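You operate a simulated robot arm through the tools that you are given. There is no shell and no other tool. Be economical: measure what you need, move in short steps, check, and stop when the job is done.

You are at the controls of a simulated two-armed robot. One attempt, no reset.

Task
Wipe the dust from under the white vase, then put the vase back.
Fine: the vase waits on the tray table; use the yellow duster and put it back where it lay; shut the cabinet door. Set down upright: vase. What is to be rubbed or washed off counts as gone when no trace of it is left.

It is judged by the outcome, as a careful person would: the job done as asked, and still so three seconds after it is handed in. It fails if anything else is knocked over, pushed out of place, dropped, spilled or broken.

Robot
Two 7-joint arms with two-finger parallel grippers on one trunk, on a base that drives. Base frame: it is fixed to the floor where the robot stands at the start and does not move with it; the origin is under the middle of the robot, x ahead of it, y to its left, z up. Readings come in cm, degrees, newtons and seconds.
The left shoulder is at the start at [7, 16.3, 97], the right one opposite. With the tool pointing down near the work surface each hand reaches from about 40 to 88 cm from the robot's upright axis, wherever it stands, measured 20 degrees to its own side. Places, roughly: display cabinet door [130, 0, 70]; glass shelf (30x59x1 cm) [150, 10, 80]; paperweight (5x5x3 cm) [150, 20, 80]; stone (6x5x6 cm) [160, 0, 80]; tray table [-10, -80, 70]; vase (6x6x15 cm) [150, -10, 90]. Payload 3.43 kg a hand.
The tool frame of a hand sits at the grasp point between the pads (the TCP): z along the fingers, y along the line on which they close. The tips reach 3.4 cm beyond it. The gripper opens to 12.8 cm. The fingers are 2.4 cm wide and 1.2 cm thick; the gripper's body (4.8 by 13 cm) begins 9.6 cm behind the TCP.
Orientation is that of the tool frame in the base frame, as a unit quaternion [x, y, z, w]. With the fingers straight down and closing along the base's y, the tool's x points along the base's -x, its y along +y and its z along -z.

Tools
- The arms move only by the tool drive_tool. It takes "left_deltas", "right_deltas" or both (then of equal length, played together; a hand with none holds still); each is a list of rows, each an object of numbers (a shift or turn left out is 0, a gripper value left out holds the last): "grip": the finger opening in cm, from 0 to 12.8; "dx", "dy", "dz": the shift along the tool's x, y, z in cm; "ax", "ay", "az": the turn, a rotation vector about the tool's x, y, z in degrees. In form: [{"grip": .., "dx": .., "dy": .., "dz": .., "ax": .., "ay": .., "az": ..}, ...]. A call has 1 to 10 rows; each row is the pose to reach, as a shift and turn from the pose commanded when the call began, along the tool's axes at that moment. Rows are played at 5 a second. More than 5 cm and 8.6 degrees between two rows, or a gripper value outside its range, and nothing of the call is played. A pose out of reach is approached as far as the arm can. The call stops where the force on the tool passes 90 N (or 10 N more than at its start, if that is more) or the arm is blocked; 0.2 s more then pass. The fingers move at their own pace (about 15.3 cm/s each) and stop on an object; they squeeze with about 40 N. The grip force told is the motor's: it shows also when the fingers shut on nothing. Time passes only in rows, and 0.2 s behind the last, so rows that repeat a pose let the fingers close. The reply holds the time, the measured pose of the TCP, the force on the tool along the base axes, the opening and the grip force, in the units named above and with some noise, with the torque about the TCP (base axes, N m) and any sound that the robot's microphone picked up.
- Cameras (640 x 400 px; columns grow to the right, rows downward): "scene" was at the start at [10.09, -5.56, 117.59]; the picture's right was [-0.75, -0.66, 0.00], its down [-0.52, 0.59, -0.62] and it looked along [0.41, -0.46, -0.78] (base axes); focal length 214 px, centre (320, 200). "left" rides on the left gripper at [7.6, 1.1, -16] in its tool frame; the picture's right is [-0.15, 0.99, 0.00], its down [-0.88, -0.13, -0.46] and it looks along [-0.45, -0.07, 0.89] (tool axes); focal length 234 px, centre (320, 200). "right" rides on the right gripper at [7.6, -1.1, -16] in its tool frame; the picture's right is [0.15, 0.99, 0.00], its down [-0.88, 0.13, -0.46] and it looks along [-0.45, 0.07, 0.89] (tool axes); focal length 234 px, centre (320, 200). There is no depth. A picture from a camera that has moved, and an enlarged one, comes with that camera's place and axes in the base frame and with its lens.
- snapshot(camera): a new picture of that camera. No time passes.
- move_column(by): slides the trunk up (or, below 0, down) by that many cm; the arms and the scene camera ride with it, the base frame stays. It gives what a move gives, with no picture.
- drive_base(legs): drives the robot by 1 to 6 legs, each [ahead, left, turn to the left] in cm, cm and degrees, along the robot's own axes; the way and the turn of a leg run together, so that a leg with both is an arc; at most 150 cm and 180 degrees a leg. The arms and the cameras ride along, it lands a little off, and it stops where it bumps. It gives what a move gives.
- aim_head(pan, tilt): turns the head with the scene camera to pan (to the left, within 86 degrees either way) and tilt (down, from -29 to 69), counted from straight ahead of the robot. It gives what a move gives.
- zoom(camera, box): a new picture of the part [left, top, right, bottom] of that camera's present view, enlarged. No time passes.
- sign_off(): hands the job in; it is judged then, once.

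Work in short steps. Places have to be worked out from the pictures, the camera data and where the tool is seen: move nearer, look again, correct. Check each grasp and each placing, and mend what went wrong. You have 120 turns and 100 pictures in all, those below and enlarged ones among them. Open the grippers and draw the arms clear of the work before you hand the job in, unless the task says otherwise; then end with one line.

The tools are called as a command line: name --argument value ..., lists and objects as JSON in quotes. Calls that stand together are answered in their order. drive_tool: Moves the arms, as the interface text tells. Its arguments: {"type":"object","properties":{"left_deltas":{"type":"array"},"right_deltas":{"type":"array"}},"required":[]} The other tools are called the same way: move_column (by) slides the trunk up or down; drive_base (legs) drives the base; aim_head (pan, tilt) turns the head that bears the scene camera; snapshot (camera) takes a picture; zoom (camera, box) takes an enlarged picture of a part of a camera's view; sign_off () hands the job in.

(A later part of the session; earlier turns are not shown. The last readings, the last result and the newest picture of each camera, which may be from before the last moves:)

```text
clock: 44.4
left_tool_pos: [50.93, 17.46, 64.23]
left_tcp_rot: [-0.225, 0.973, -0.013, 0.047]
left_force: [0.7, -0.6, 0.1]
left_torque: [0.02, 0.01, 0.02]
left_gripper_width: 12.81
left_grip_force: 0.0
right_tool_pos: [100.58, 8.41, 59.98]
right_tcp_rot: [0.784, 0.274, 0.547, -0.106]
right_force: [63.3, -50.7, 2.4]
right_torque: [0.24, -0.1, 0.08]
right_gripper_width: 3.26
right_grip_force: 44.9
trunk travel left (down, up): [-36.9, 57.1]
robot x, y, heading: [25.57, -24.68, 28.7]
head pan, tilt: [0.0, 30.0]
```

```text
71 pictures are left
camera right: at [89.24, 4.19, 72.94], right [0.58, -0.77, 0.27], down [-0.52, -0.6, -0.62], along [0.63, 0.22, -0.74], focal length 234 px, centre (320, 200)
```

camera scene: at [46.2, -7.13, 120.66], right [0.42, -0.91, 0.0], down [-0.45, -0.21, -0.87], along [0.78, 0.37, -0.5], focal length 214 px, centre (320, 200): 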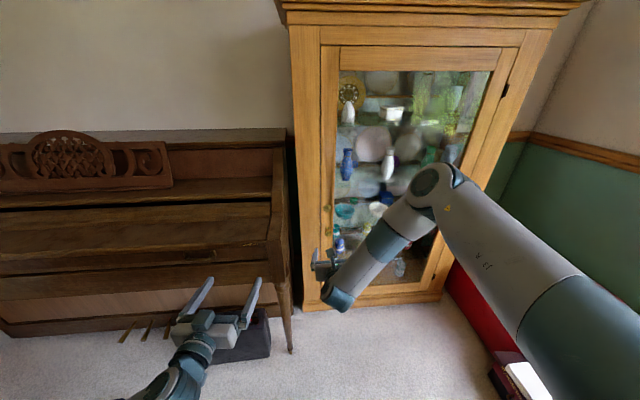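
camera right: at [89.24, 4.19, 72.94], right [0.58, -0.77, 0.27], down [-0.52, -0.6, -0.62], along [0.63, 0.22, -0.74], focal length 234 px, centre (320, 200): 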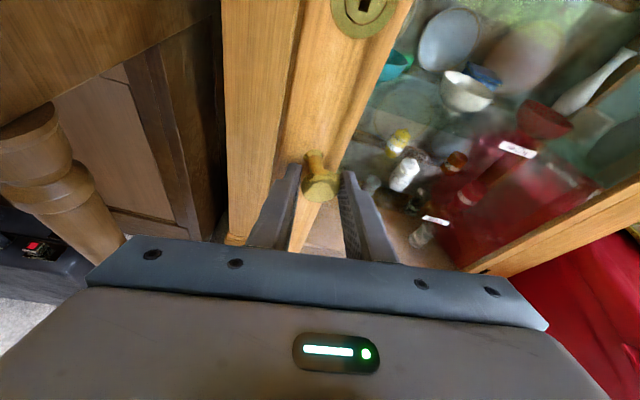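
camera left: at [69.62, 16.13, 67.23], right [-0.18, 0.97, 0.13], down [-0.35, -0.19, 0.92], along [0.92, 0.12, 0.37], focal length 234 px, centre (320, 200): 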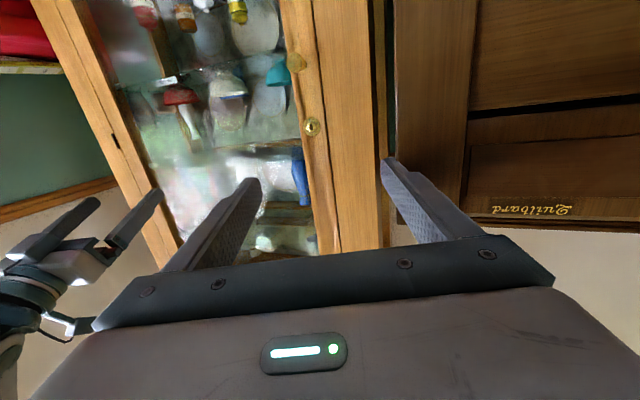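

Still gripped; door about 20° open. I relax the sideways pull and continue along the arc with the arm to about 35°.

drive_tool --right_deltas '[{"dx": -0.3, "dy": 2, "dz": -0.1}, {"dx": -1.3, "dy": 2.7, "dz": -2.4, "ax": 1.4, "ay": 0.2, "az": -0.6}, {"dx": -2.4, "dy": 3.4, "dz": -4.6, "ax": 2.7, "ay": 0.4, "az": -1.1}, {"dx": -3.5, "dy": 4.4, "dz": -6.9, "ax": 4.1, "ay": 0.6, "az": -1.7}, {"dx": -4.5, "dy": 5.3, "dz": -9.1, "ax": 5.5, "ay": 0.8, "az": -2.3}, {"dx": -5.6, "dy": 6.5, "dz": -11.2, "ax": 6.9, "ay": 1, "az": -2.9}, {"dx": -6.6, "dy": 7.6, "dz": -13.3, "ax": 8.2, "ay": 1.2, "az": -3.4}]'

snapshot --camera "right"

snapshot --camera "scene"

```text
clock: 46.0
left_tool_pos: [50.67, 17.75, 64.08]
left_tcp_rot: [-0.226, 0.973, -0.016, 0.049]
left_force: [0.0, 0.2, -1.3]
left_torque: [-0.04, -0.01, -0.01]
left_gripper_width: 12.8
left_grip_force: 0.0
right_tool_pos: [89.58, 1.09, 65.89]
right_tcp_rot: [0.781, 0.322, 0.523, -0.11]
right_force: [0.1, 0.8, -0.5]
right_torque: [-0.01, -0.01, 0.04]
right_gripper_width: 0.0
right_grip_force: 33.3
right hand out of reach, approached as far as the arm can: row 1, 2, 3, 4, 5, 6, 7
trunk travel left (down, up): [-36.9, 57.1]
robot x, y, heading: [25.53, -24.62, 28.8]
head pan, tilt: [0.0, 30.0]
```

```text
70 pictures are left
camera right: at [78.73, -3.25, 79.4], right [0.65, -0.7, 0.29], down [-0.48, -0.67, -0.56], along [0.6, 0.22, -0.77], focal length 234 px, centre (320, 200)
```

right: 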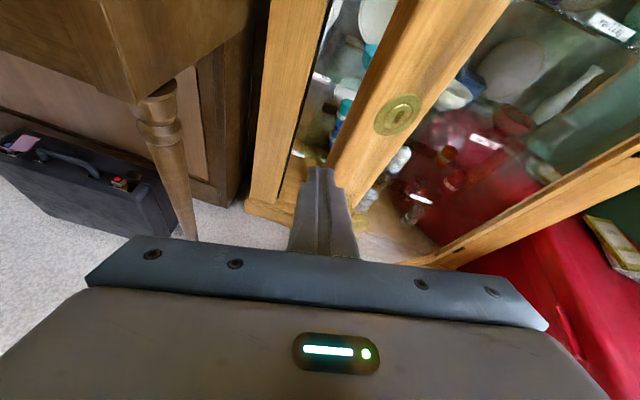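

```text
69 pictures are left
camera scene: at [37.8, -17.78, 112.67], right [0.48, -0.88, 0.0], down [-0.44, -0.24, -0.87], along [0.76, 0.42, -0.5], focal length 214 px, centre (320, 200)
```

scene: 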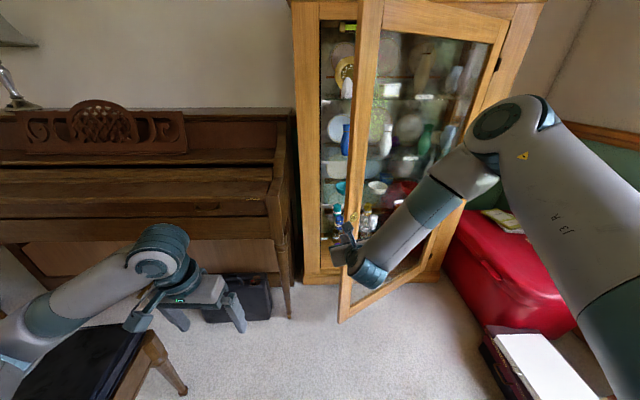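

The door is open about 27°. I now carry the closed right hand round the door's free edge to its inner side.

drive_tool --right_deltas '[{"dx": 2.7, "dy": -3.5, "dz": -0.4}, {"dx": 5.4, "dy": -7.1, "dz": -0.8}, {"dx": 7, "dy": -6.3, "dz": 2.8}, {"dx": 8.5, "dy": -5.5, "dz": 6.3}, {"dx": 10.1, "dy": -4.7, "dz": 9.9}]'

snapshot --camera "right"

snapshot --camera "scene"

```text
clock: 47.2
left_tool_pos: [50.8, 17.64, 64.06]
left_tcp_rot: [-0.226, 0.973, -0.014, 0.048]
left_force: [0.2, 0.4, 0.7]
left_torque: [0.0, 0.03, -0.02]
left_gripper_width: 12.79
left_grip_force: 0.1
right_tool_pos: [96.77, 13.7, 69.96]
right_tcp_rot: [0.782, 0.321, 0.522, -0.108]
right_force: [-0.2, 0.1, 0.1]
right_torque: [0.01, 0.01, 0.0]
right_gripper_width: 0.0
right_grip_force: 33.0
trunk travel left (down, up): [-36.9, 57.1]
robot x, y, heading: [25.34, -24.7, 29.1]
head pan, tilt: [0.0, 30.0]
```

```text
68 pictures are left
camera right: at [86.12, 9.29, 83.35], right [0.65, -0.7, 0.29], down [-0.48, -0.67, -0.56], along [0.59, 0.22, -0.77], focal length 234 px, centre (320, 200)
```

right: 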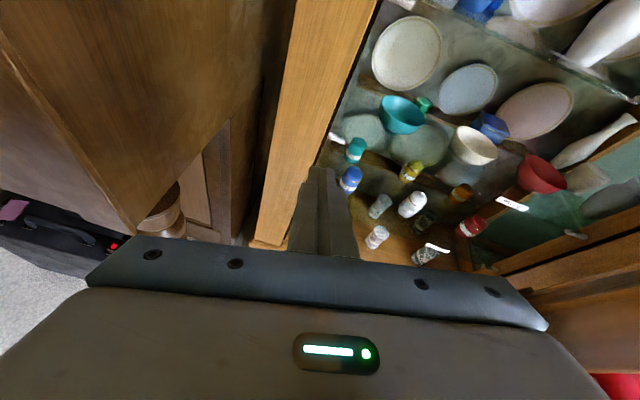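

```text
67 pictures are left
camera scene: at [37.87, -17.74, 112.66], right [0.48, -0.88, 0.0], down [-0.44, -0.24, -0.87], along [0.76, 0.42, -0.5], focal length 214 px, centre (320, 200)
```

scene: 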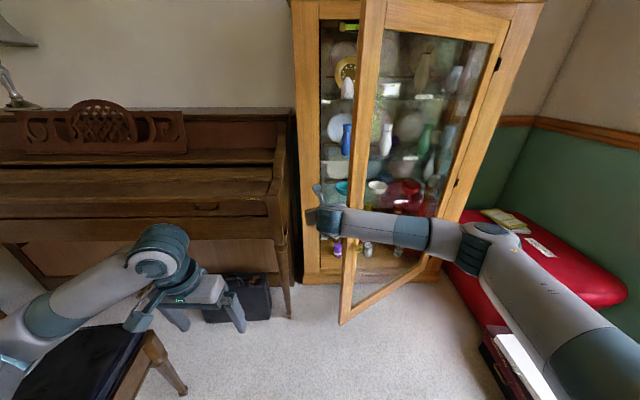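

The right forearm lies in front of the door, so this arm would block the swing. I withdraw it, raise the trunk again, fold the right arm close, and will use the left arm from inside instead.

drive_tool --right_deltas '[{"dx": -1.6, "dy": -0.8, "dz": -3.6}, {"dx": -3.2, "dy": -1.6, "dz": -7.1}, {"dx": -4.7, "dy": -2.4, "dz": -10.7}, {"dx": -5.5, "dy": -2, "dz": -13}]'

move_column --by 9

drive_tool --right_deltas '[{"ay": -8, "dz": -1.5}, {"ay": -16, "dz": -3}, {"ay": -24, "dz": -4.5}, {"ay": -32, "dz": -6}, {"ay": -40, "dz": -8}, {"ay": -48, "dz": -10}, {"ay": -56, "dz": -12}, {"ay": -62, "dz": -14}, {"ay": -62, "dz": -16}]'

```text
clock: 48.2
left_tool_pos: [50.74, 17.64, 64.06]
left_tcp_rot: [-0.225, 0.973, -0.015, 0.049]
left_force: [-0.1, 0.1, -0.9]
left_torque: [0.0, 0.0, 0.02]
left_gripper_width: 12.8
left_grip_force: 0.0
right_tool_pos: [84.02, 6.56, 70.04]
right_tcp_rot: [0.782, 0.322, 0.522, -0.109]
right_force: [0.4, 0.3, 0.0]
right_torque: [-0.01, -0.04, -0.01]
right_gripper_width: 0.0
right_grip_force: 33.0
trunk travel left (down, up): [-36.9, 57.1]
robot x, y, heading: [25.55, -24.65, 28.9]
head pan, tilt: [0.0, 30.0]
```

```text
clock: 49.5
left_tool_pos: [50.71, 17.89, 73.16]
left_tcp_rot: [-0.226, 0.973, -0.015, 0.048]
left_force: [0.6, -0.1, -0.8]
left_torque: [0.0, -0.01, -0.01]
left_gripper_width: 12.8
left_grip_force: 0.0
right_tool_pos: [84.09, 6.46, 78.97]
right_tcp_rot: [0.782, 0.322, 0.522, -0.109]
right_force: [-0.1, 0.8, -0.5]
right_torque: [0.04, -0.02, -0.02]
right_gripper_width: 0.0
right_grip_force: 32.7
trunk travel left (down, up): [-45.9, 48.1]
robot x, y, heading: [25.64, -24.74, 28.6]
head pan, tilt: [0.0, 30.0]
```

```text
clock: 51.5
left_tool_pos: [50.55, 17.64, 73.04]
left_tcp_rot: [-0.226, 0.973, -0.015, 0.048]
left_force: [-0.8, -0.3, -0.1]
left_torque: [0.01, -0.02, 0.0]
left_gripper_width: 12.79
left_grip_force: 0.0
right_tool_pos: [72.0, -1.65, 86.13]
right_tcp_rot: [0.939, 0.332, 0.044, 0.074]
right_force: [-0.4, -0.5, 0.0]
right_torque: [0.0, 0.0, 0.02]
right_gripper_width: 0.0
right_grip_force: 32.8
trunk travel left (down, up): [-45.9, 48.1]
robot x, y, heading: [25.13, -24.54, 28.7]
head pan, tilt: [0.0, 30.0]
```

Right hand is folded high. I pull it closer, and drive forward-left so the left hand can reach behind the door edge.

drive_tool --right_deltas '[{"dx": -3}, {"dx": -6}, {"dx": -9}]'

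drive_base --legs '[[15, 8, 0]]'

snapshot --camera "scene"

```text
clock: 52.3
left_tool_pos: [50.71, 17.8, 73.13]
left_tcp_rot: [-0.225, 0.973, -0.015, 0.049]
left_force: [-0.2, 0.2, 0.4]
left_torque: [-0.02, 0.03, -0.05]
left_gripper_width: 12.79
left_grip_force: 0.0
right_tool_pos: [65.01, -7.13, 85.48]
right_tcp_rot: [0.94, 0.331, 0.045, 0.073]
right_force: [0.7, 0.6, -0.8]
right_torque: [0.03, -0.01, 0.01]
right_gripper_width: 0.0
right_grip_force: 33.1
trunk travel left (down, up): [-45.9, 48.1]
robot x, y, heading: [25.69, -24.66, 28.4]
head pan, tilt: [0.0, 30.0]
```

```text
clock: 53.7
left_tool_pos: [60.44, 31.83, 73.08]
left_tcp_rot: [-0.224, 0.973, -0.015, 0.048]
left_force: [0.0, 0.4, 0.2]
left_torque: [0.0, 0.0, 0.0]
left_gripper_width: 12.8
left_grip_force: 0.0
right_tool_pos: [74.83, 6.91, 85.31]
right_tcp_rot: [0.94, 0.331, 0.044, 0.073]
right_force: [-0.3, 0.4, 0.0]
right_torque: [-0.03, 0.02, -0.02]
right_gripper_width: 0.0
right_grip_force: 33.0
trunk travel left (down, up): [-45.9, 48.1]
robot x, y, heading: [34.77, -10.65, 28.7]
head pan, tilt: [0.0, 30.0]
```

```text
66 pictures are left
camera scene: at [47.51, -3.58, 121.65], right [0.48, -0.88, 0.0], down [-0.44, -0.24, -0.87], along [0.76, 0.41, -0.5], focal length 214 px, centre (320, 200)
```

scene: 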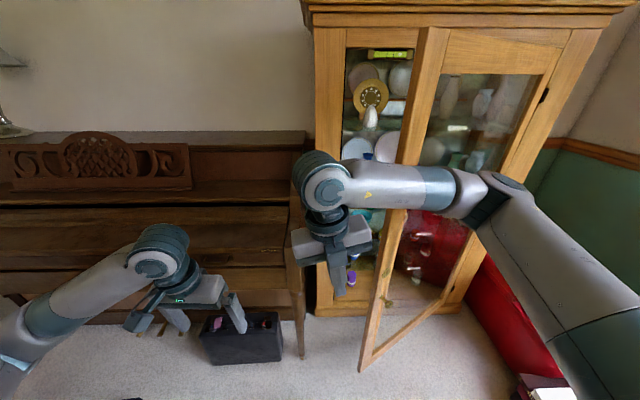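

The right elbow would block the door's swing, so I raise the trunk until the right arm is above the door's top (~128) while the left hand still reaches its upper part.

move_column --by 44

aim_head --pan 0 --tilt 45

drive_tool --right_deltas '[{"dz": -3}, {"dz": -6}, {"dz": -9}]'

snapshot --camera "scene"

```text
refused: 44 is not a number from -40 to 40
```

```text
clock: 54.5
left_tool_pos: [60.32, 31.88, 73.07]
left_tcp_rot: [-0.225, 0.973, -0.015, 0.048]
left_force: [0.9, 0.4, 0.2]
left_torque: [0.0, 0.02, 0.01]
left_gripper_width: 12.8
left_grip_force: 0.0
right_tool_pos: [74.63, 6.89, 85.37]
right_tcp_rot: [0.94, 0.332, 0.045, 0.073]
right_force: [1.0, 1.0, 0.4]
right_torque: [-0.02, -0.01, -0.02]
right_gripper_width: 0.0
right_grip_force: 33.0
trunk travel left (down, up): [-45.9, 48.1]
robot x, y, heading: [35.04, -10.33, 28.9]
head pan, tilt: [0.0, 45.0]
```

```text
clock: 55.3
left_tool_pos: [60.3, 31.85, 73.05]
left_tcp_rot: [-0.225, 0.973, -0.014, 0.049]
left_force: [0.7, -0.1, -0.2]
left_torque: [0.0, -0.02, -0.02]
left_gripper_width: 12.82
left_grip_force: 0.1
right_tool_pos: [73.43, 8.14, 94.24]
right_tcp_rot: [0.94, 0.33, 0.045, 0.073]
right_force: [-0.4, -0.3, 0.4]
right_torque: [-0.03, -0.02, -0.01]
right_gripper_width: 0.0
right_grip_force: 32.8
trunk travel left (down, up): [-45.9, 48.1]
robot x, y, heading: [34.98, -10.74, 28.7]
head pan, tilt: [0.0, 45.0]
```

```text
65 pictures are left
camera scene: at [46.55, -4.12, 119.41], right [0.48, -0.88, 0.0], down [-0.62, -0.34, -0.71], along [0.62, 0.34, -0.71], focal length 214 px, centre (320, 200)
```

scene: 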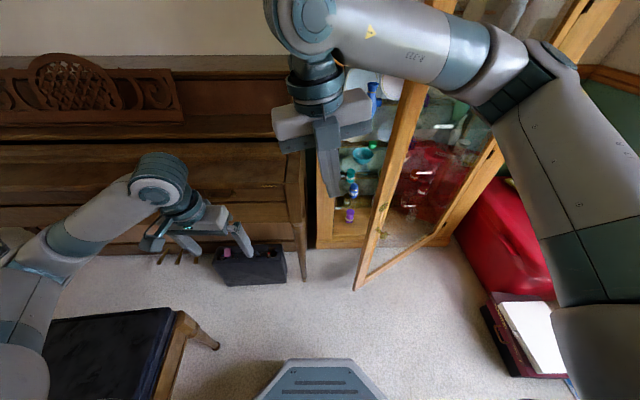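

I raise the trunk 40 cm, then swing the right hand out to the right above the door's height so that the left arm has free way.

move_column --by 40

drive_tool --right_deltas '[{"dy": 4, "dz": -1}, {"dy": 8, "dz": -2}, {"dy": 12, "dz": -3}, {"dy": 16, "dz": -4}, {"dy": 20, "dz": -5}, {"dy": 24, "dz": -5}, {"dy": 28, "dz": -5}]' --left_deltas '[{"grip": 0}, {}, {}, {}, {}, {}, {}]'

```text
clock: 59.1
left_tool_pos: [60.38, 31.67, 113.13]
left_tcp_rot: [-0.225, 0.973, -0.015, 0.048]
left_force: [0.2, -0.3, -0.3]
left_torque: [-0.01, -0.04, 0.02]
left_gripper_width: 12.8
left_grip_force: 0.1
right_tool_pos: [73.54, 8.12, 134.16]
right_tcp_rot: [0.94, 0.33, 0.045, 0.072]
right_force: [1.1, -0.2, 0.0]
right_torque: [0.0, 0.01, 0.03]
right_gripper_width: 0.02
right_grip_force: 33.8
trunk travel left (down, up): [-85.9, 8.1]
robot x, y, heading: [35.1, -10.43, 28.7]
head pan, tilt: [0.0, 45.0]
```

```text
clock: 60.7
left_tool_pos: [60.3, 31.53, 113.18]
left_tcp_rot: [-0.224, 0.973, -0.014, 0.049]
left_force: [-1.2, -0.2, 0.6]
left_torque: [0.01, 0.0, 0.02]
left_gripper_width: 0.0
left_grip_force: 33.1
right_tool_pos: [90.26, -13.28, 143.93]
right_tcp_rot: [0.94, 0.331, 0.045, 0.072]
right_force: [0.1, -0.4, -0.9]
right_torque: [0.02, 0.0, 0.01]
right_gripper_width: 0.0
right_grip_force: 32.4
trunk travel left (down, up): [-85.9, 8.1]
robot x, y, heading: [35.06, -10.26, 28.8]
head pan, tilt: [0.0, 45.0]
```

Right arm is clear. Now the left closed hand goes forward and behind the door's free edge.

drive_tool --left_deltas '[{"dx": -4.9}, {"dx": -9.8}, {"dx": -14.5, "dy": -1.5}, {"dx": -19, "dy": -3}, {"dx": -22.5, "dy": -6}, {"dx": -24.5, "dy": -10}, {"dx": -24.5, "dy": -14.9}, {"dx": -24.5, "dy": -19.8}, {"dx": -24.5, "dy": -24.7}, {"dx": -24.5, "dy": -29}]'

snapshot --camera "scene"

```text
clock: 62.9
left_tool_pos: [94.67, 15.98, 116.54]
left_tcp_rot: [-0.225, 0.973, -0.014, 0.048]
left_force: [-0.2, 1.1, -0.1]
left_torque: [0.01, 0.03, 0.0]
left_gripper_width: 0.0
left_grip_force: 32.3
right_tool_pos: [90.41, -13.3, 143.81]
right_tcp_rot: [0.94, 0.331, 0.044, 0.071]
right_force: [-0.4, -0.7, -0.9]
right_torque: [0.08, 0.02, 0.03]
right_gripper_width: 0.0
right_grip_force: 33.1
trunk travel left (down, up): [-85.9, 8.1]
robot x, y, heading: [35.0, -10.33, 28.9]
head pan, tilt: [0.0, 45.0]
```

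```text
64 pictures are left
camera scene: at [46.78, -4.39, 159.4], right [0.48, -0.88, 0.0], down [-0.62, -0.34, -0.71], along [0.62, 0.34, -0.71], focal length 214 px, centre (320, 200)
```

scene: 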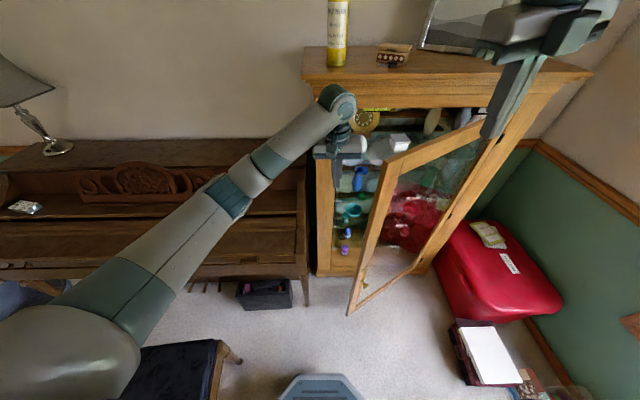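

The left hand is left of the door's inner side. I sweep it right and then toward the robot to push the door open.

drive_tool --left_deltas '[{"dy": -4.8, "dz": 1}, {"dx": 0.2, "dy": -9.6, "dz": 2}, {"dx": 1, "dy": -14, "dz": 3}, {"dx": 4.5, "dy": -17, "dz": 3}, {"dx": 7.9, "dy": -19.6, "dz": 3}, {"dx": 11.5, "dy": -22.7, "dz": 3}, {"dx": 15.1, "dy": -26, "dz": 3}, {"dx": 18.2, "dy": -29.7, "dz": 3}, {"dx": 21.1, "dy": -33.5, "dz": 3}]'

snapshot --camera "scene"

```text
clock: 64.6
left_tool_pos: [94.05, -11.81, 113.59]
left_tcp_rot: [-0.238, 0.97, -0.017, 0.042]
left_force: [0.3, -0.3, 0.2]
left_torque: [0.01, 0.01, 0.01]
left_gripper_width: 0.0
left_grip_force: 33.2
left hand out of reach, approached as far as the arm can: row 8
right_tool_pos: [89.77, -14.24, 144.01]
right_tcp_rot: [0.939, 0.332, 0.037, 0.083]
right_force: [-0.5, 0.2, 2.8]
right_torque: [0.08, -0.01, 0.01]
right_gripper_width: 0.0
right_grip_force: 32.8
trunk travel left (down, up): [-85.9, 8.1]
robot x, y, heading: [35.0, -10.34, 28.4]
head pan, tilt: [0.0, 45.0]
stopped in row 8 (right hand): the force on the tool passed its limit (the readings are from after the stop); the commanded pose is now the measured one
```

```text
63 pictures are left
camera scene: at [46.62, -4.26, 159.4], right [0.48, -0.88, 0.0], down [-0.62, -0.34, -0.71], along [0.62, 0.34, -0.71], focal length 214 px, centre (320, 200)
```

scene: 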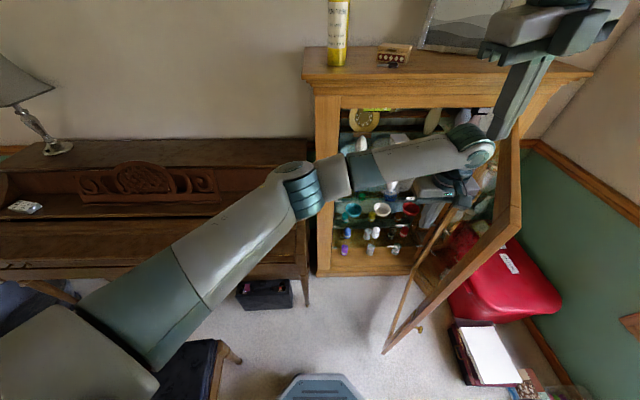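

Door about 55°; the left wrist brushed the right hand. I lift the right hand up and to the right.

drive_tool --right_deltas '[{"dy": 3, "dz": -2}, {"dy": 6, "dz": -5}, {"dy": 10, "dz": -8}, {"dy": 14, "dz": -10}, {"dy": 18, "dz": -10}]'

snapshot --camera "scene"

```text
clock: 65.8
left_tool_pos: [94.17, -12.05, 113.64]
left_tcp_rot: [-0.237, 0.97, -0.018, 0.043]
left_force: [0.4, 0.7, 0.0]
left_torque: [0.03, 0.02, -0.01]
left_gripper_width: 0.0
left_grip_force: 32.9
right_tool_pos: [99.74, -26.83, 156.93]
right_tcp_rot: [0.939, 0.332, 0.035, 0.083]
right_force: [0.6, 0.2, -0.2]
right_torque: [0.02, 0.02, 0.0]
right_gripper_width: 0.0
right_grip_force: 32.7
trunk travel left (down, up): [-85.9, 8.1]
robot x, y, heading: [35.05, -10.31, 28.7]
head pan, tilt: [0.0, 45.0]
```

```text
62 pictures are left
camera scene: at [46.74, -4.34, 159.4], right [0.48, -0.88, 0.0], down [-0.62, -0.34, -0.71], along [0.62, 0.34, -0.71], focal length 214 px, centre (320, 200)
```

scene: 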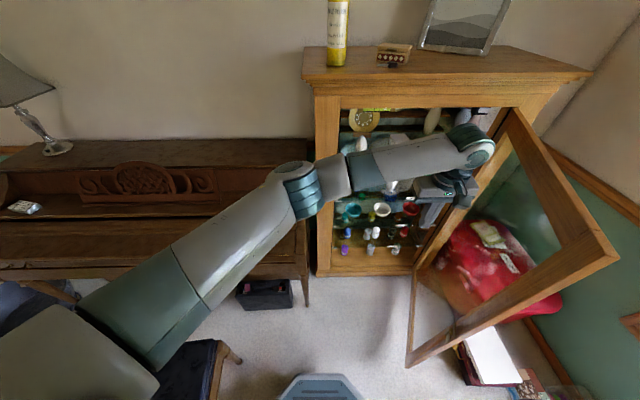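

The door swung on to about 70°. I push it further with the left hand by shifting the base right.

drive_base --legs '[[0, -28, 0]]'

snapshot --camera "scene"

```text
clock: 67.7
left_tool_pos: [107.23, -35.34, 113.71]
left_tcp_rot: [-0.241, 0.969, -0.019, 0.043]
left_force: [0.6, 0.0, -0.3]
left_torque: [-0.04, 0.0, -0.02]
left_gripper_width: 0.0
left_grip_force: 33.1
right_tool_pos: [113.02, -49.95, 157.2]
right_tcp_rot: [0.937, 0.336, 0.036, 0.083]
right_force: [-0.3, -0.2, 0.0]
right_torque: [-0.03, -0.05, 0.01]
right_gripper_width: 0.02
right_grip_force: 33.2
trunk travel left (down, up): [-85.9, 8.1]
robot x, y, heading: [48.12, -34.27, 29.2]
head pan, tilt: [0.0, 45.0]
```

```text
61 pictures are left
camera scene: at [59.75, -27.94, 159.41], right [0.49, -0.87, 0.0], down [-0.62, -0.34, -0.71], along [0.62, 0.34, -0.71], focal length 214 px, centre (320, 200)
```

scene: 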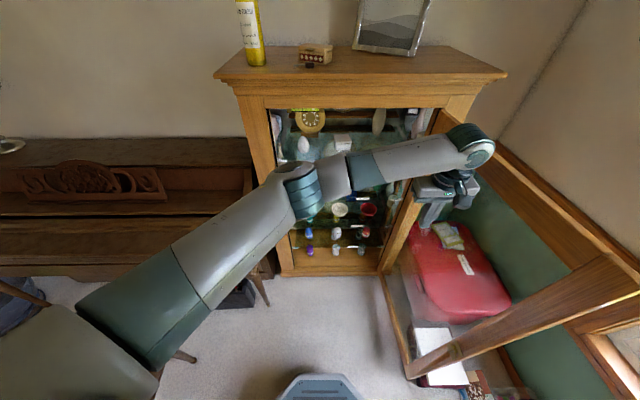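

Door stands open at about 94°, clear of the box. I bring the left arm back to the left, then the right hand from above the door to in front of the cabinet opening.

drive_tool --left_deltas '[{"dy": 5}, {"dy": 10}, {"dy": 15}, {"dy": 20}, {"dy": 25}, {"dx": 1, "dy": 30}, {"dx": 2, "dy": 35}, {"dx": 3, "dy": 40}, {"dx": 4, "dy": 45}, {"dx": 6, "dy": 49}]'

drive_tool --right_deltas '[{"dy": -4, "az": 2}, {"dy": -8, "az": 4}, {"dy": -12, "az": 6}, {"dy": -16, "az": 8}, {"dy": -20, "az": 10}, {"dy": -24, "az": 12}, {"dy": -28, "az": 12}, {"dy": -32, "az": 12}]'

move_column --by -25

aim_head --pan 0 --tilt 30

snapshot --camera "scene"

```text
refused: row 6 steps farther than a row can; nothing moved
```

```text
clock: 69.5
left_tool_pos: [107.32, -35.18, 113.76]
left_tcp_rot: [-0.241, 0.969, -0.019, 0.043]
left_force: [0.3, 0.1, 0.2]
left_torque: [-0.06, 0.02, 0.0]
left_gripper_width: 0.0
left_grip_force: 33.0
right_tool_pos: [92.89, -25.13, 150.81]
right_tcp_rot: [0.967, 0.236, 0.045, 0.08]
right_force: [-0.3, -0.4, 0.4]
right_torque: [-0.04, -0.03, 0.01]
right_gripper_width: 0.0
right_grip_force: 33.1
trunk travel left (down, up): [-85.9, 8.1]
robot x, y, heading: [48.23, -34.82, 28.8]
head pan, tilt: [0.0, 45.0]
```

```text
clock: 72.1
left_tool_pos: [107.37, -35.29, 88.69]
left_tcp_rot: [-0.242, 0.969, -0.017, 0.042]
left_force: [0.0, 0.0, 0.2]
left_torque: [-0.02, -0.05, 0.03]
left_gripper_width: 0.01
left_grip_force: 33.2
right_tool_pos: [92.99, -25.59, 125.85]
right_tcp_rot: [0.968, 0.235, 0.044, 0.08]
right_force: [0.3, 0.5, -0.9]
right_torque: [-0.01, -0.03, 0.02]
right_gripper_width: 0.0
right_grip_force: 33.7
trunk travel left (down, up): [-60.9, 33.1]
robot x, y, heading: [48.41, -35.28, 29.0]
head pan, tilt: [0.0, 45.0]
```

```text
clock: 72.8
left_tool_pos: [107.38, -35.29, 88.65]
left_tcp_rot: [-0.242, 0.969, -0.017, 0.042]
left_force: [1.1, 0.1, -0.5]
left_torque: [0.0, -0.01, 0.0]
left_gripper_width: 0.01
left_grip_force: 32.8
right_tool_pos: [93.09, -25.64, 125.71]
right_tcp_rot: [0.968, 0.236, 0.045, 0.079]
right_force: [-0.3, 0.2, 0.4]
right_torque: [0.01, 0.0, 0.0]
right_gripper_width: 0.01
right_grip_force: 32.9
trunk travel left (down, up): [-60.9, 33.1]
robot x, y, heading: [48.57, -34.28, 29.0]
head pan, tilt: [0.0, 30.0]
```

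```text
60 pictures are left
camera scene: at [60.64, -27.67, 136.66], right [0.49, -0.87, 0.0], down [-0.44, -0.24, -0.87], along [0.76, 0.42, -0.5], focal length 214 px, centre (320, 200)
```

scene: 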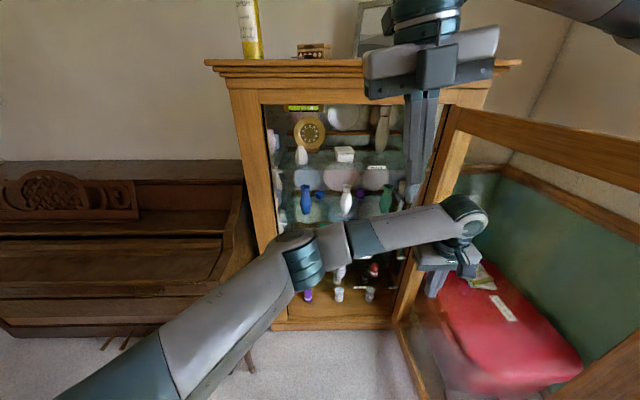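

The left move was refused (step too long). I lower the left hand first, then bring it left beneath the right hand with small steps.

drive_tool --left_deltas '[{"dz": 4.5}, {"dz": 9}, {"dz": 11, "dy": 3}, {"dz": 11, "dy": 7.8}, {"dz": 11, "dy": 12.6}, {"dz": 11, "dy": 17.4}, {"dz": 11, "dy": 22.2}, {"dz": 11, "dy": 27}, {"dz": 11, "dy": 31.8}, {"dz": 11, "dy": 36.6}]'

drive_tool --left_deltas '[{"dx": 2.5, "dy": 4}, {"dx": 5, "dy": 8}, {"dx": 7, "dy": 12}]' --right_deltas '[{"dz": -1}, {"dz": -1}, {"dz": -1}]'

snapshot --camera "scene"

zoom --camera "scene" --box '[280, 140, 420, 230]'

```text
clock: 75.0
left_tool_pos: [91.27, -2.96, 75.92]
left_tcp_rot: [-0.241, 0.969, -0.017, 0.044]
left_force: [-0.2, 0.5, 0.1]
left_torque: [-0.02, -0.01, 0.01]
left_gripper_width: 0.01
left_grip_force: 33.2
right_tool_pos: [92.83, -25.5, 125.85]
right_tcp_rot: [0.968, 0.235, 0.046, 0.079]
right_force: [-0.3, 0.6, 0.4]
right_torque: [-0.01, -0.04, -0.01]
right_gripper_width: 0.03
right_grip_force: 33.0
trunk travel left (down, up): [-60.9, 33.1]
robot x, y, heading: [48.03, -34.7, 29.2]
head pan, tilt: [0.0, 30.0]
```

```text
clock: 75.8
left_tool_pos: [79.49, 4.29, 74.4]
left_tcp_rot: [-0.241, 0.969, -0.018, 0.044]
left_force: [-0.2, -0.1, -0.5]
left_torque: [-0.03, -0.02, -0.02]
left_gripper_width: 0.0
left_grip_force: 33.4
right_tool_pos: [92.85, -25.5, 126.94]
right_tcp_rot: [0.967, 0.235, 0.046, 0.08]
right_force: [-0.3, -0.3, 0.1]
right_torque: [0.03, -0.03, 0.02]
right_gripper_width: 0.0
right_grip_force: 32.6
trunk travel left (down, up): [-60.9, 33.1]
robot x, y, heading: [48.1, -34.39, 29.3]
head pan, tilt: [0.0, 30.0]
```

```text
59 pictures are left
camera scene: at [60.5, -27.59, 136.67], right [0.49, -0.87, 0.0], down [-0.44, -0.24, -0.87], along [0.76, 0.42, -0.5], focal length 214 px, centre (320, 200)
```

scene: 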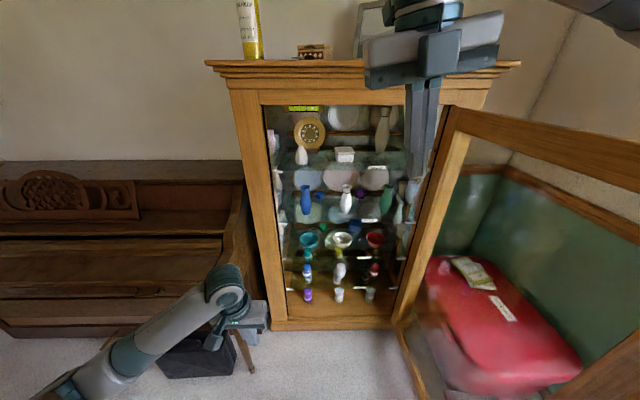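

```text
4.44 times, centred on (350, 185) of scene
camera zoom: at [60.5, -27.59, 136.67], right [0.49, -0.87, 0.0], down [-0.44, -0.24, -0.87], along [0.76, 0.42, -0.5], focal length 953 px, centre (187, 267)
```

zoom: 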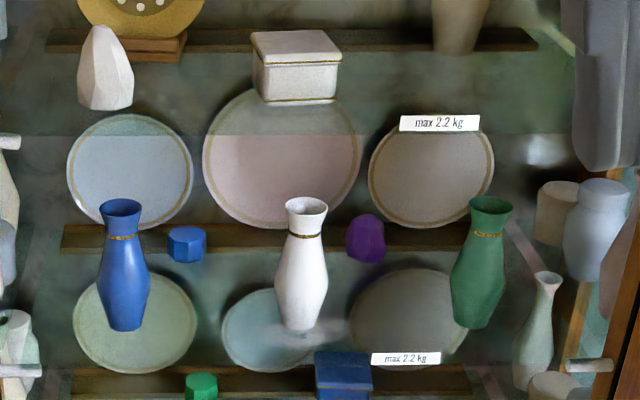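

Shelf top is at z≈78, the white vase stands at about (144.7, 4.8), 5 cm behind the shelf's front edge, neighbours 19 cm each side. I tilt the right hand forward again, levelled, in front of the opening.

drive_tool --right_deltas '[{"dx": 2, "dz": 1, "ax": 1.1, "ay": 8.4, "az": 0.7, "grip": 9}, {"dx": 4, "dz": 2, "ax": 2.2, "ay": 16.9, "az": 1.5}, {"dx": 6, "dz": 3, "ax": 3.3, "ay": 25.3, "az": 2.2}, {"dx": 8, "dz": 4, "ax": 4.4, "ay": 33.8, "az": 2.9}, {"dx": 10, "dz": 5, "ax": 5.5, "ay": 42.2, "az": 3.7}, {"dx": 12, "dz": 6, "ax": 6.6, "ay": 50.7, "az": 4.4}, {"dx": 14, "dz": 7, "ax": 7.7, "ay": 59.1, "az": 5.1}, {"dx": 16, "dz": 8, "ax": 8.8, "ay": 67.6, "az": 5.9}]'

move_column --by -11

drive_base --legs '[[0, 0, -2]]'

snapshot --camera "right"

snapshot --camera "scene"

```text
clock: 77.8
left_tool_pos: [80.45, 10.21, 75.41]
left_tcp_rot: [-0.315, 0.945, -0.032, 0.082]
left_force: [0.5, 0.5, 0.8]
left_torque: [0.0, 0.04, 0.01]
left_gripper_width: 0.01
left_grip_force: 32.8
right_tool_pos: [105.77, -4.16, 118.97]
right_tcp_rot: [0.759, 0.297, 0.545, -0.2]
right_force: [-2.8, 2.1, 0.5]
right_torque: [-0.1, -0.06, -0.41]
right_gripper_width: 8.98
right_grip_force: 0.0
trunk travel left (down, up): [-60.9, 33.1]
robot x, y, heading: [52.56, -30.42, 38.3]
head pan, tilt: [0.0, 30.0]
stopped in row 8 (right hand): the arm was blocked; the commanded pose is now the measured one
```

```text
clock: 78.1
left_tool_pos: [83.64, 14.41, 75.12]
left_tcp_rot: [-0.388, 0.918, -0.001, 0.086]
left_force: [-1.2, 0.6, 0.8]
left_torque: [-0.11, -0.11, -0.05]
left_gripper_width: 0.0
left_grip_force: 32.9
right_tool_pos: [110.67, 3.93, 115.56]
right_tcp_rot: [0.738, 0.348, 0.511, -0.272]
right_force: [-2.6, 3.2, 1.0]
right_torque: [-0.16, -0.11, -0.43]
right_gripper_width: 9.01
right_grip_force: 0.1
trunk travel left (down, up): [-60.5, 33.5]
robot x, y, heading: [56.6, -24.98, 47.7]
head pan, tilt: [0.0, 30.0]
stopped: the arm was blocked; the commanded pose is now the measured one
```

```text
clock: 78.8
left_tool_pos: [84.22, 16.82, 74.8]
left_tcp_rot: [-0.412, 0.908, 0.009, 0.073]
left_force: [-1.5, 0.0, 0.7]
left_torque: [0.0, -0.04, 0.01]
left_gripper_width: 0.0
left_grip_force: 32.8
right_tool_pos: [114.25, 6.65, 114.59]
right_tcp_rot: [0.733, 0.353, 0.496, -0.302]
right_force: [0.7, -0.3, 0.1]
right_torque: [0.0, 0.0, 0.01]
right_gripper_width: 9.01
right_grip_force: 0.0
trunk travel left (down, up): [-60.5, 33.5]
robot x, y, heading: [57.76, -23.38, 51.1]
head pan, tilt: [0.0, 30.0]
stopped in leg 1: the robot was blocked; the commanded pose is now the measured one
```

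```text
57 pictures are left
camera right: at [107.01, -3.87, 127.01], right [0.85, -0.53, 0.05], down [-0.36, -0.63, -0.69], along [0.4, 0.57, -0.72], focal length 234 px, centre (320, 200)
```

right: 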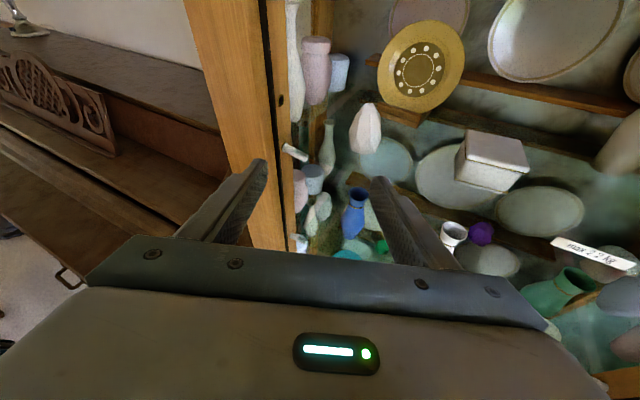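

```text
56 pictures are left
camera scene: at [66.73, -11.27, 136.17], right [0.78, -0.63, 0.01], down [-0.31, -0.4, -0.86], along [0.54, 0.67, -0.5], focal length 214 px, centre (320, 200)
```

scene: 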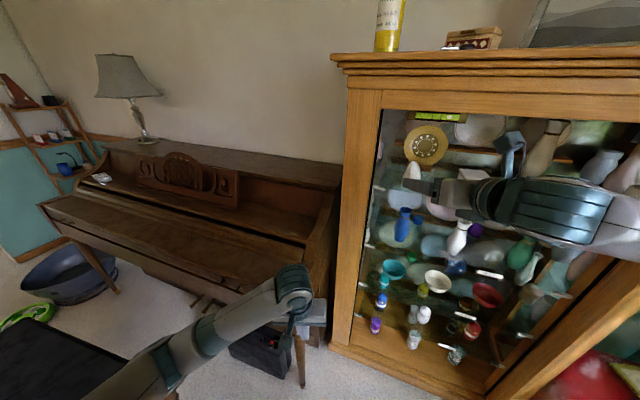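

The base was pushed round by the right arm touching something on the right. I look there before anything else.

aim_head --pan -60 --tilt 35

snapshot --camera "scene"

```text
clock: 80.2
left_tool_pos: [84.46, 16.86, 74.47]
left_tcp_rot: [-0.411, 0.909, 0.008, 0.072]
left_force: [-0.7, -0.2, 0.4]
left_torque: [-0.03, -0.03, 0.01]
left_gripper_width: 0.01
left_grip_force: 32.8
right_tool_pos: [114.47, 6.58, 114.45]
right_tcp_rot: [0.735, 0.352, 0.496, -0.3]
right_force: [-0.1, -0.4, 0.4]
right_torque: [-0.02, -0.02, 0.01]
right_gripper_width: 8.98
right_grip_force: 0.1
trunk travel left (down, up): [-60.5, 33.5]
robot x, y, heading: [58.36, -23.21, 51.0]
head pan, tilt: [-60.0, 35.0]
```

```text
55 pictures are left
camera scene: at [69.86, -19.38, 135.42], right [-0.16, -0.99, 0.01], down [-0.56, 0.08, -0.82], along [0.81, -0.13, -0.57], focal length 214 px, centre (320, 200)
```

scene: 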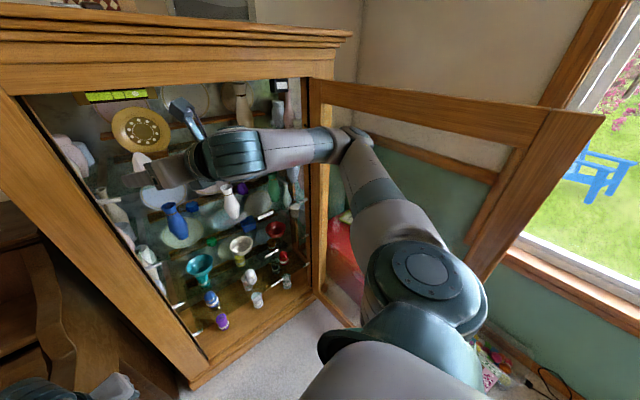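

The right elbow leans on the open door. I drive away from the door, back and to the left.

drive_base --legs '[[-6, 13, 0]]'

snapshot --camera "scene"

```text
clock: 81.5
left_tool_pos: [71.02, 19.45, 75.04]
left_tcp_rot: [-0.407, 0.91, 0.012, 0.074]
left_force: [0.5, -0.2, 0.0]
left_torque: [0.01, -0.01, 0.03]
left_gripper_width: 0.0
left_grip_force: 32.8
right_tool_pos: [101.12, 8.6, 114.57]
right_tcp_rot: [0.736, 0.345, 0.499, -0.301]
right_force: [0.2, -0.5, 0.3]
right_torque: [-0.04, 0.02, -0.02]
right_gripper_width: 8.99
right_grip_force: 0.1
trunk travel left (down, up): [-60.5, 33.5]
robot x, y, heading: [44.6, -19.58, 50.7]
head pan, tilt: [-60.0, 35.0]
```

```text
54 pictures are left
camera scene: at [56.42, -17.27, 135.46], right [-0.16, -0.99, 0.0], down [-0.57, 0.09, -0.82], along [0.81, -0.13, -0.57], focal length 214 px, centre (320, 200)
```

scene: 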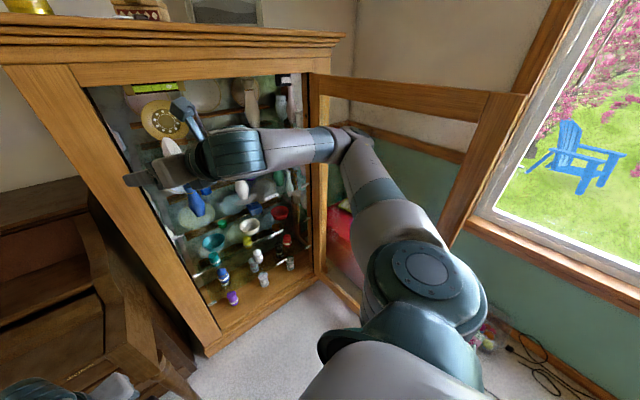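

Free. From further left and with the arm stretched the elbow will stay off the door. I back off a bit and turn square to the cabinet again.

drive_base --legs '[[-10, 7, 0], [0, 0, -23.7]]'

aim_head --pan -20 --tilt 30

snapshot --camera "scene"

```text
clock: 84.0
left_tool_pos: [72.97, 2.16, 74.87]
left_tcp_rot: [-0.212, 0.974, -0.002, 0.074]
left_force: [0.4, 0.1, -0.3]
left_torque: [0.02, 0.0, -0.01]
left_gripper_width: 0.0
left_grip_force: 33.2
right_tool_pos: [96.31, -20.19, 114.65]
right_tcp_rot: [0.791, 0.186, 0.55, -0.193]
right_force: [-0.5, 0.3, -0.5]
right_torque: [-0.02, -0.04, 0.05]
right_gripper_width: 9.01
right_grip_force: 0.1
trunk travel left (down, up): [-60.5, 33.5]
robot x, y, heading: [33.21, -23.09, 26.8]
head pan, tilt: [-60.0, 35.0]
```

```text
clock: 85.0
left_tool_pos: [72.99, 2.0, 74.86]
left_tcp_rot: [-0.212, 0.974, -0.003, 0.075]
left_force: [-0.1, 0.0, -0.2]
left_torque: [-0.01, -0.02, 0.01]
left_gripper_width: 0.01
left_grip_force: 32.8
right_tool_pos: [96.24, -20.18, 114.54]
right_tcp_rot: [0.791, 0.185, 0.551, -0.191]
right_force: [-0.2, -0.8, -0.5]
right_torque: [-0.01, 0.0, -0.03]
right_gripper_width: 8.99
right_grip_force: 0.0
trunk travel left (down, up): [-60.5, 33.5]
robot x, y, heading: [32.93, -23.29, 26.7]
head pan, tilt: [-20.0, 30.0]
```

```text
53 pictures are left
camera scene: at [46.39, -19.76, 136.23], right [0.12, -0.99, 0.0], down [-0.5, -0.06, -0.87], along [0.86, 0.1, -0.5], focal length 214 px, centre (320, 200)
```

scene: 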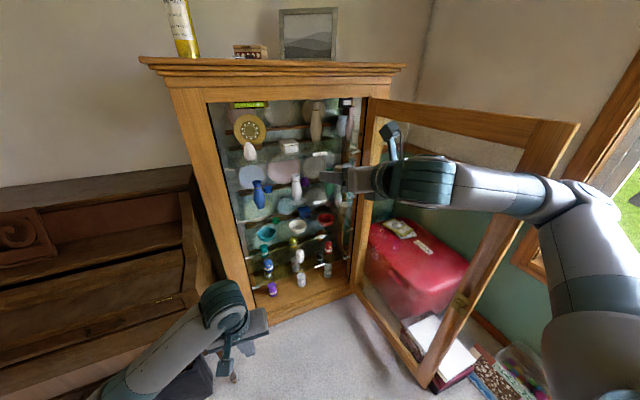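

Clear of the door. I lower the trunk 12 cm and stretch the right hand forward at vase height, straightening its yaw and roll.

move_column --by -12

drive_tool --right_deltas '[{"dx": -1.4, "dy": 0.4, "dz": 4, "ax": -0.8, "az": -0.7}, {"dx": -2.9, "dy": 0.9, "dz": 8, "ax": -1.6, "az": -1.5}, {"dx": -4.3, "dy": 1.3, "dz": 12, "ax": -2.4, "az": -2.2}, {"dx": -5.7, "dy": 1.8, "dz": 16, "ax": -3.1, "az": -2.9}, {"dx": -7.2, "dy": 2.2, "dz": 20, "ax": -3.9, "az": -3.7}, {"dx": -8.6, "dy": 2.7, "dz": 24, "ax": -4.7, "ay": 0.5, "az": -4.4}]'

snapshot --camera "scene"

snapshot --camera "right"

```text
clock: 86.5
left_tool_pos: [72.98, 2.07, 62.94]
left_tcp_rot: [-0.211, 0.975, -0.004, 0.074]
left_force: [-0.4, 0.0, 0.2]
left_torque: [-0.01, -0.02, 0.0]
left_gripper_width: 0.01
left_grip_force: 32.8
right_tool_pos: [96.16, -20.1, 102.61]
right_tcp_rot: [0.791, 0.186, 0.551, -0.192]
right_force: [0.1, -0.3, -0.2]
right_torque: [-0.02, 0.01, 0.0]
right_gripper_width: 9.0
right_grip_force: 0.2
trunk travel left (down, up): [-48.5, 45.5]
robot x, y, heading: [32.84, -22.92, 26.9]
head pan, tilt: [-20.0, 30.0]
```

```text
clock: 87.9
left_tool_pos: [72.87, 2.24, 62.79]
left_tcp_rot: [-0.212, 0.974, -0.004, 0.075]
left_force: [-0.5, 0.6, -0.7]
left_torque: [-0.07, -0.02, -0.02]
left_gripper_width: 0.0
left_grip_force: 32.9
right_tool_pos: [112.0, -11.8, 88.82]
right_tcp_rot: [0.792, 0.193, 0.561, -0.145]
right_force: [0.2, 0.4, -0.4]
right_torque: [0.0, -0.03, -0.05]
right_gripper_width: 9.0
right_grip_force: 0.0
right hand out of reach, approached as far as the arm can: row 6
trunk travel left (down, up): [-48.5, 45.5]
robot x, y, heading: [33.21, -23.16, 27.1]
head pan, tilt: [-20.0, 30.0]
```

```text
52 pictures are left
camera scene: at [46.38, -19.48, 124.2], right [0.12, -0.99, 0.0], down [-0.5, -0.06, -0.87], along [0.86, 0.1, -0.5], focal length 214 px, centre (320, 200)
```

scene: 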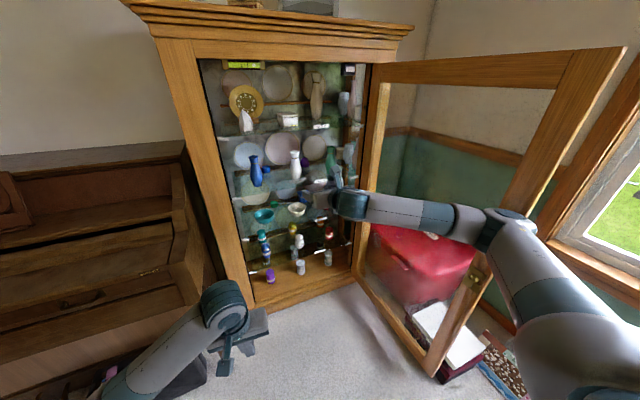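

```text
51 pictures are left
camera right: at [100.36, -16.95, 101.31], right [0.51, -0.85, 0.12], down [-0.58, -0.44, -0.68], along [0.64, 0.27, -0.72], focal length 234 px, centre (320, 200)
```

right: 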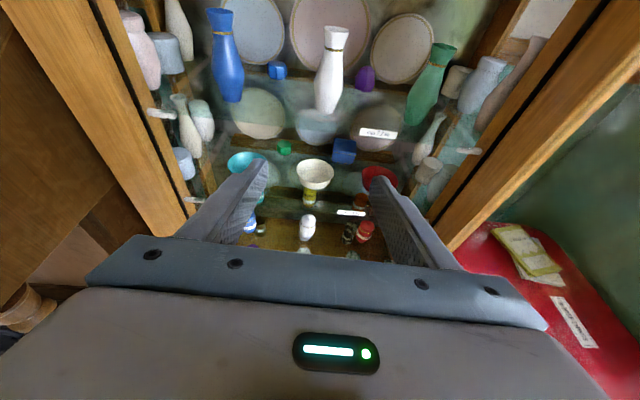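

The elbow is still level with the door's line, so I stretch the arm further forward to draw the elbow in before driving.

drive_tool --right_deltas '[{"dx": 0.5, "dz": 3.5}, {"dx": 0.9, "dz": 7}, {"dx": 1.3, "dz": 10.5}, {"dx": 1.8, "dz": 14}]'

snapshot --camera "scene"

```text
clock: 88.9
left_tool_pos: [73.11, 2.02, 62.87]
left_tcp_rot: [-0.211, 0.975, -0.003, 0.075]
left_force: [0.0, 0.1, -0.7]
left_torque: [0.06, -0.02, 0.01]
left_gripper_width: 0.0
left_grip_force: 33.1
right_tool_pos: [124.39, -5.46, 85.99]
right_tcp_rot: [0.788, 0.192, 0.568, -0.139]
right_force: [-0.4, 0.2, -0.4]
right_torque: [0.02, -0.02, 0.02]
right_gripper_width: 8.99
right_grip_force: 0.1
right hand out of reach, approached as far as the arm can: row 1, 2
trunk travel left (down, up): [-48.5, 45.5]
robot x, y, heading: [32.58, -23.25, 26.7]
head pan, tilt: [-20.0, 30.0]
```

```text
50 pictures are left
camera scene: at [46.55, -19.8, 124.2], right [0.12, -0.99, 0.0], down [-0.5, -0.06, -0.87], along [0.86, 0.1, -0.5], focal length 214 px, centre (320, 200)
```

scene: 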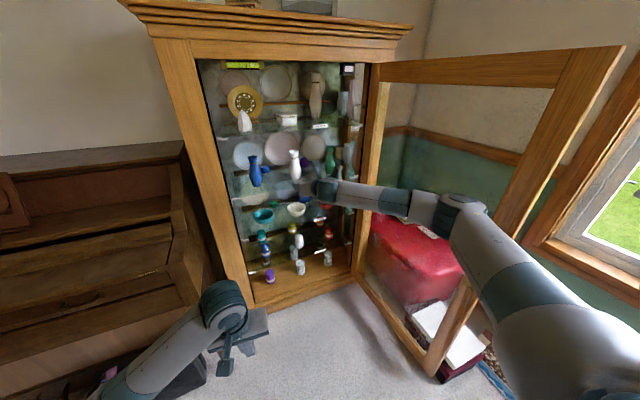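

Elbow is drawn in (estimated 10 cm inside the door). I drive 11 cm ahead and look through the hand camera.

drive_base --legs '[[11, 0, 0]]'

snapshot --camera "right"

snapshot --camera "scene"

```text
clock: 90.1
left_tool_pos: [82.65, 7.11, 62.8]
left_tcp_rot: [-0.213, 0.974, -0.003, 0.074]
left_force: [1.2, 0.1, -0.7]
left_torque: [-0.02, 0.02, 0.01]
left_gripper_width: 0.01
left_grip_force: 33.0
right_tool_pos: [133.92, -0.18, 86.07]
right_tcp_rot: [0.789, 0.194, 0.567, -0.14]
right_force: [0.8, 0.7, -0.4]
right_torque: [0.02, -0.02, 0.03]
right_gripper_width: 8.99
right_grip_force: 0.1
trunk travel left (down, up): [-48.5, 45.5]
robot x, y, heading: [42.59, -18.17, 27.1]
head pan, tilt: [-20.0, 30.0]
```

```text
49 pictures are left
camera right: at [122.14, -5.22, 98.32], right [0.5, -0.86, 0.14], down [-0.57, -0.45, -0.69], along [0.65, 0.27, -0.71], focal length 234 px, centre (320, 200)
```

right: 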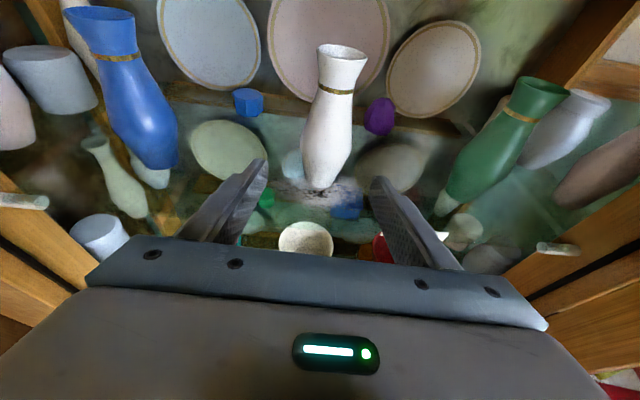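

```text
48 pictures are left
camera scene: at [56.19, -14.73, 124.21], right [0.12, -0.99, 0.0], down [-0.5, -0.06, -0.87], along [0.86, 0.1, -0.5], focal length 214 px, centre (320, 200)
```

scene: 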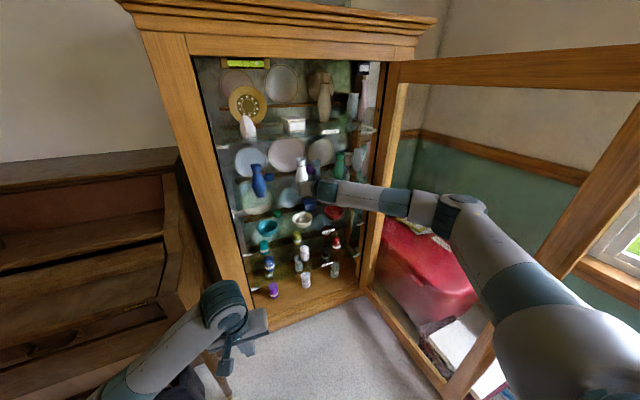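

Vase base is at (144, 4.3). I align (2 cm lower, 0.6 right), then drive 10.5 cm so the fingers straddle its belly.

drive_tool --right_deltas '[{"dx": -1, "dy": 0.3, "dz": 0.3}, {"dx": -1.9, "dy": 0.6, "dz": 0.7}]'

drive_base --legs '[[7, 0, 0]]'

snapshot --camera "right"

```text
clock: 90.7
left_tool_pos: [82.53, 7.09, 63.0]
left_tcp_rot: [-0.212, 0.974, -0.003, 0.075]
left_force: [-0.8, 0.0, 0.0]
left_torque: [0.01, -0.03, 0.01]
left_gripper_width: 0.01
left_grip_force: 32.9
right_tool_pos: [133.81, -0.18, 86.14]
right_tcp_rot: [0.788, 0.193, 0.567, -0.139]
right_force: [0.8, 0.0, 0.1]
right_torque: [0.0, -0.02, -0.02]
right_gripper_width: 9.01
right_grip_force: 0.1
right hand out of reach, approached as far as the arm can: row 1, 2
trunk travel left (down, up): [-48.5, 45.5]
robot x, y, heading: [42.63, -18.21, 27.1]
head pan, tilt: [-20.0, 30.0]
```

```text
clock: 91.8
left_tool_pos: [88.85, 10.33, 62.92]
left_tcp_rot: [-0.213, 0.974, -0.004, 0.074]
left_force: [0.1, -0.3, -0.1]
left_torque: [-0.03, 0.03, 0.01]
left_gripper_width: 0.0
left_grip_force: 33.1
right_tool_pos: [140.14, 3.21, 85.94]
right_tcp_rot: [0.789, 0.194, 0.566, -0.14]
right_force: [0.4, -0.1, -0.3]
right_torque: [0.05, -0.01, -0.02]
right_gripper_width: 9.01
right_grip_force: 0.0
trunk travel left (down, up): [-48.5, 45.5]
robot x, y, heading: [49.02, -14.88, 27.3]
head pan, tilt: [-20.0, 30.0]
```

```text
47 pictures are left
camera right: at [128.42, -1.87, 98.31], right [0.5, -0.85, 0.14], down [-0.57, -0.45, -0.69], along [0.65, 0.27, -0.71], focal length 234 px, centre (320, 200)
```

right: 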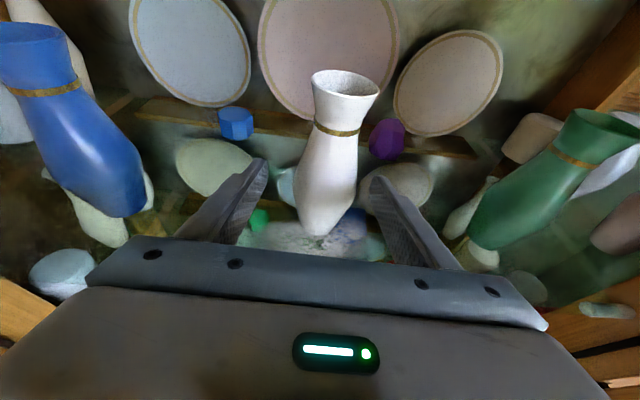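

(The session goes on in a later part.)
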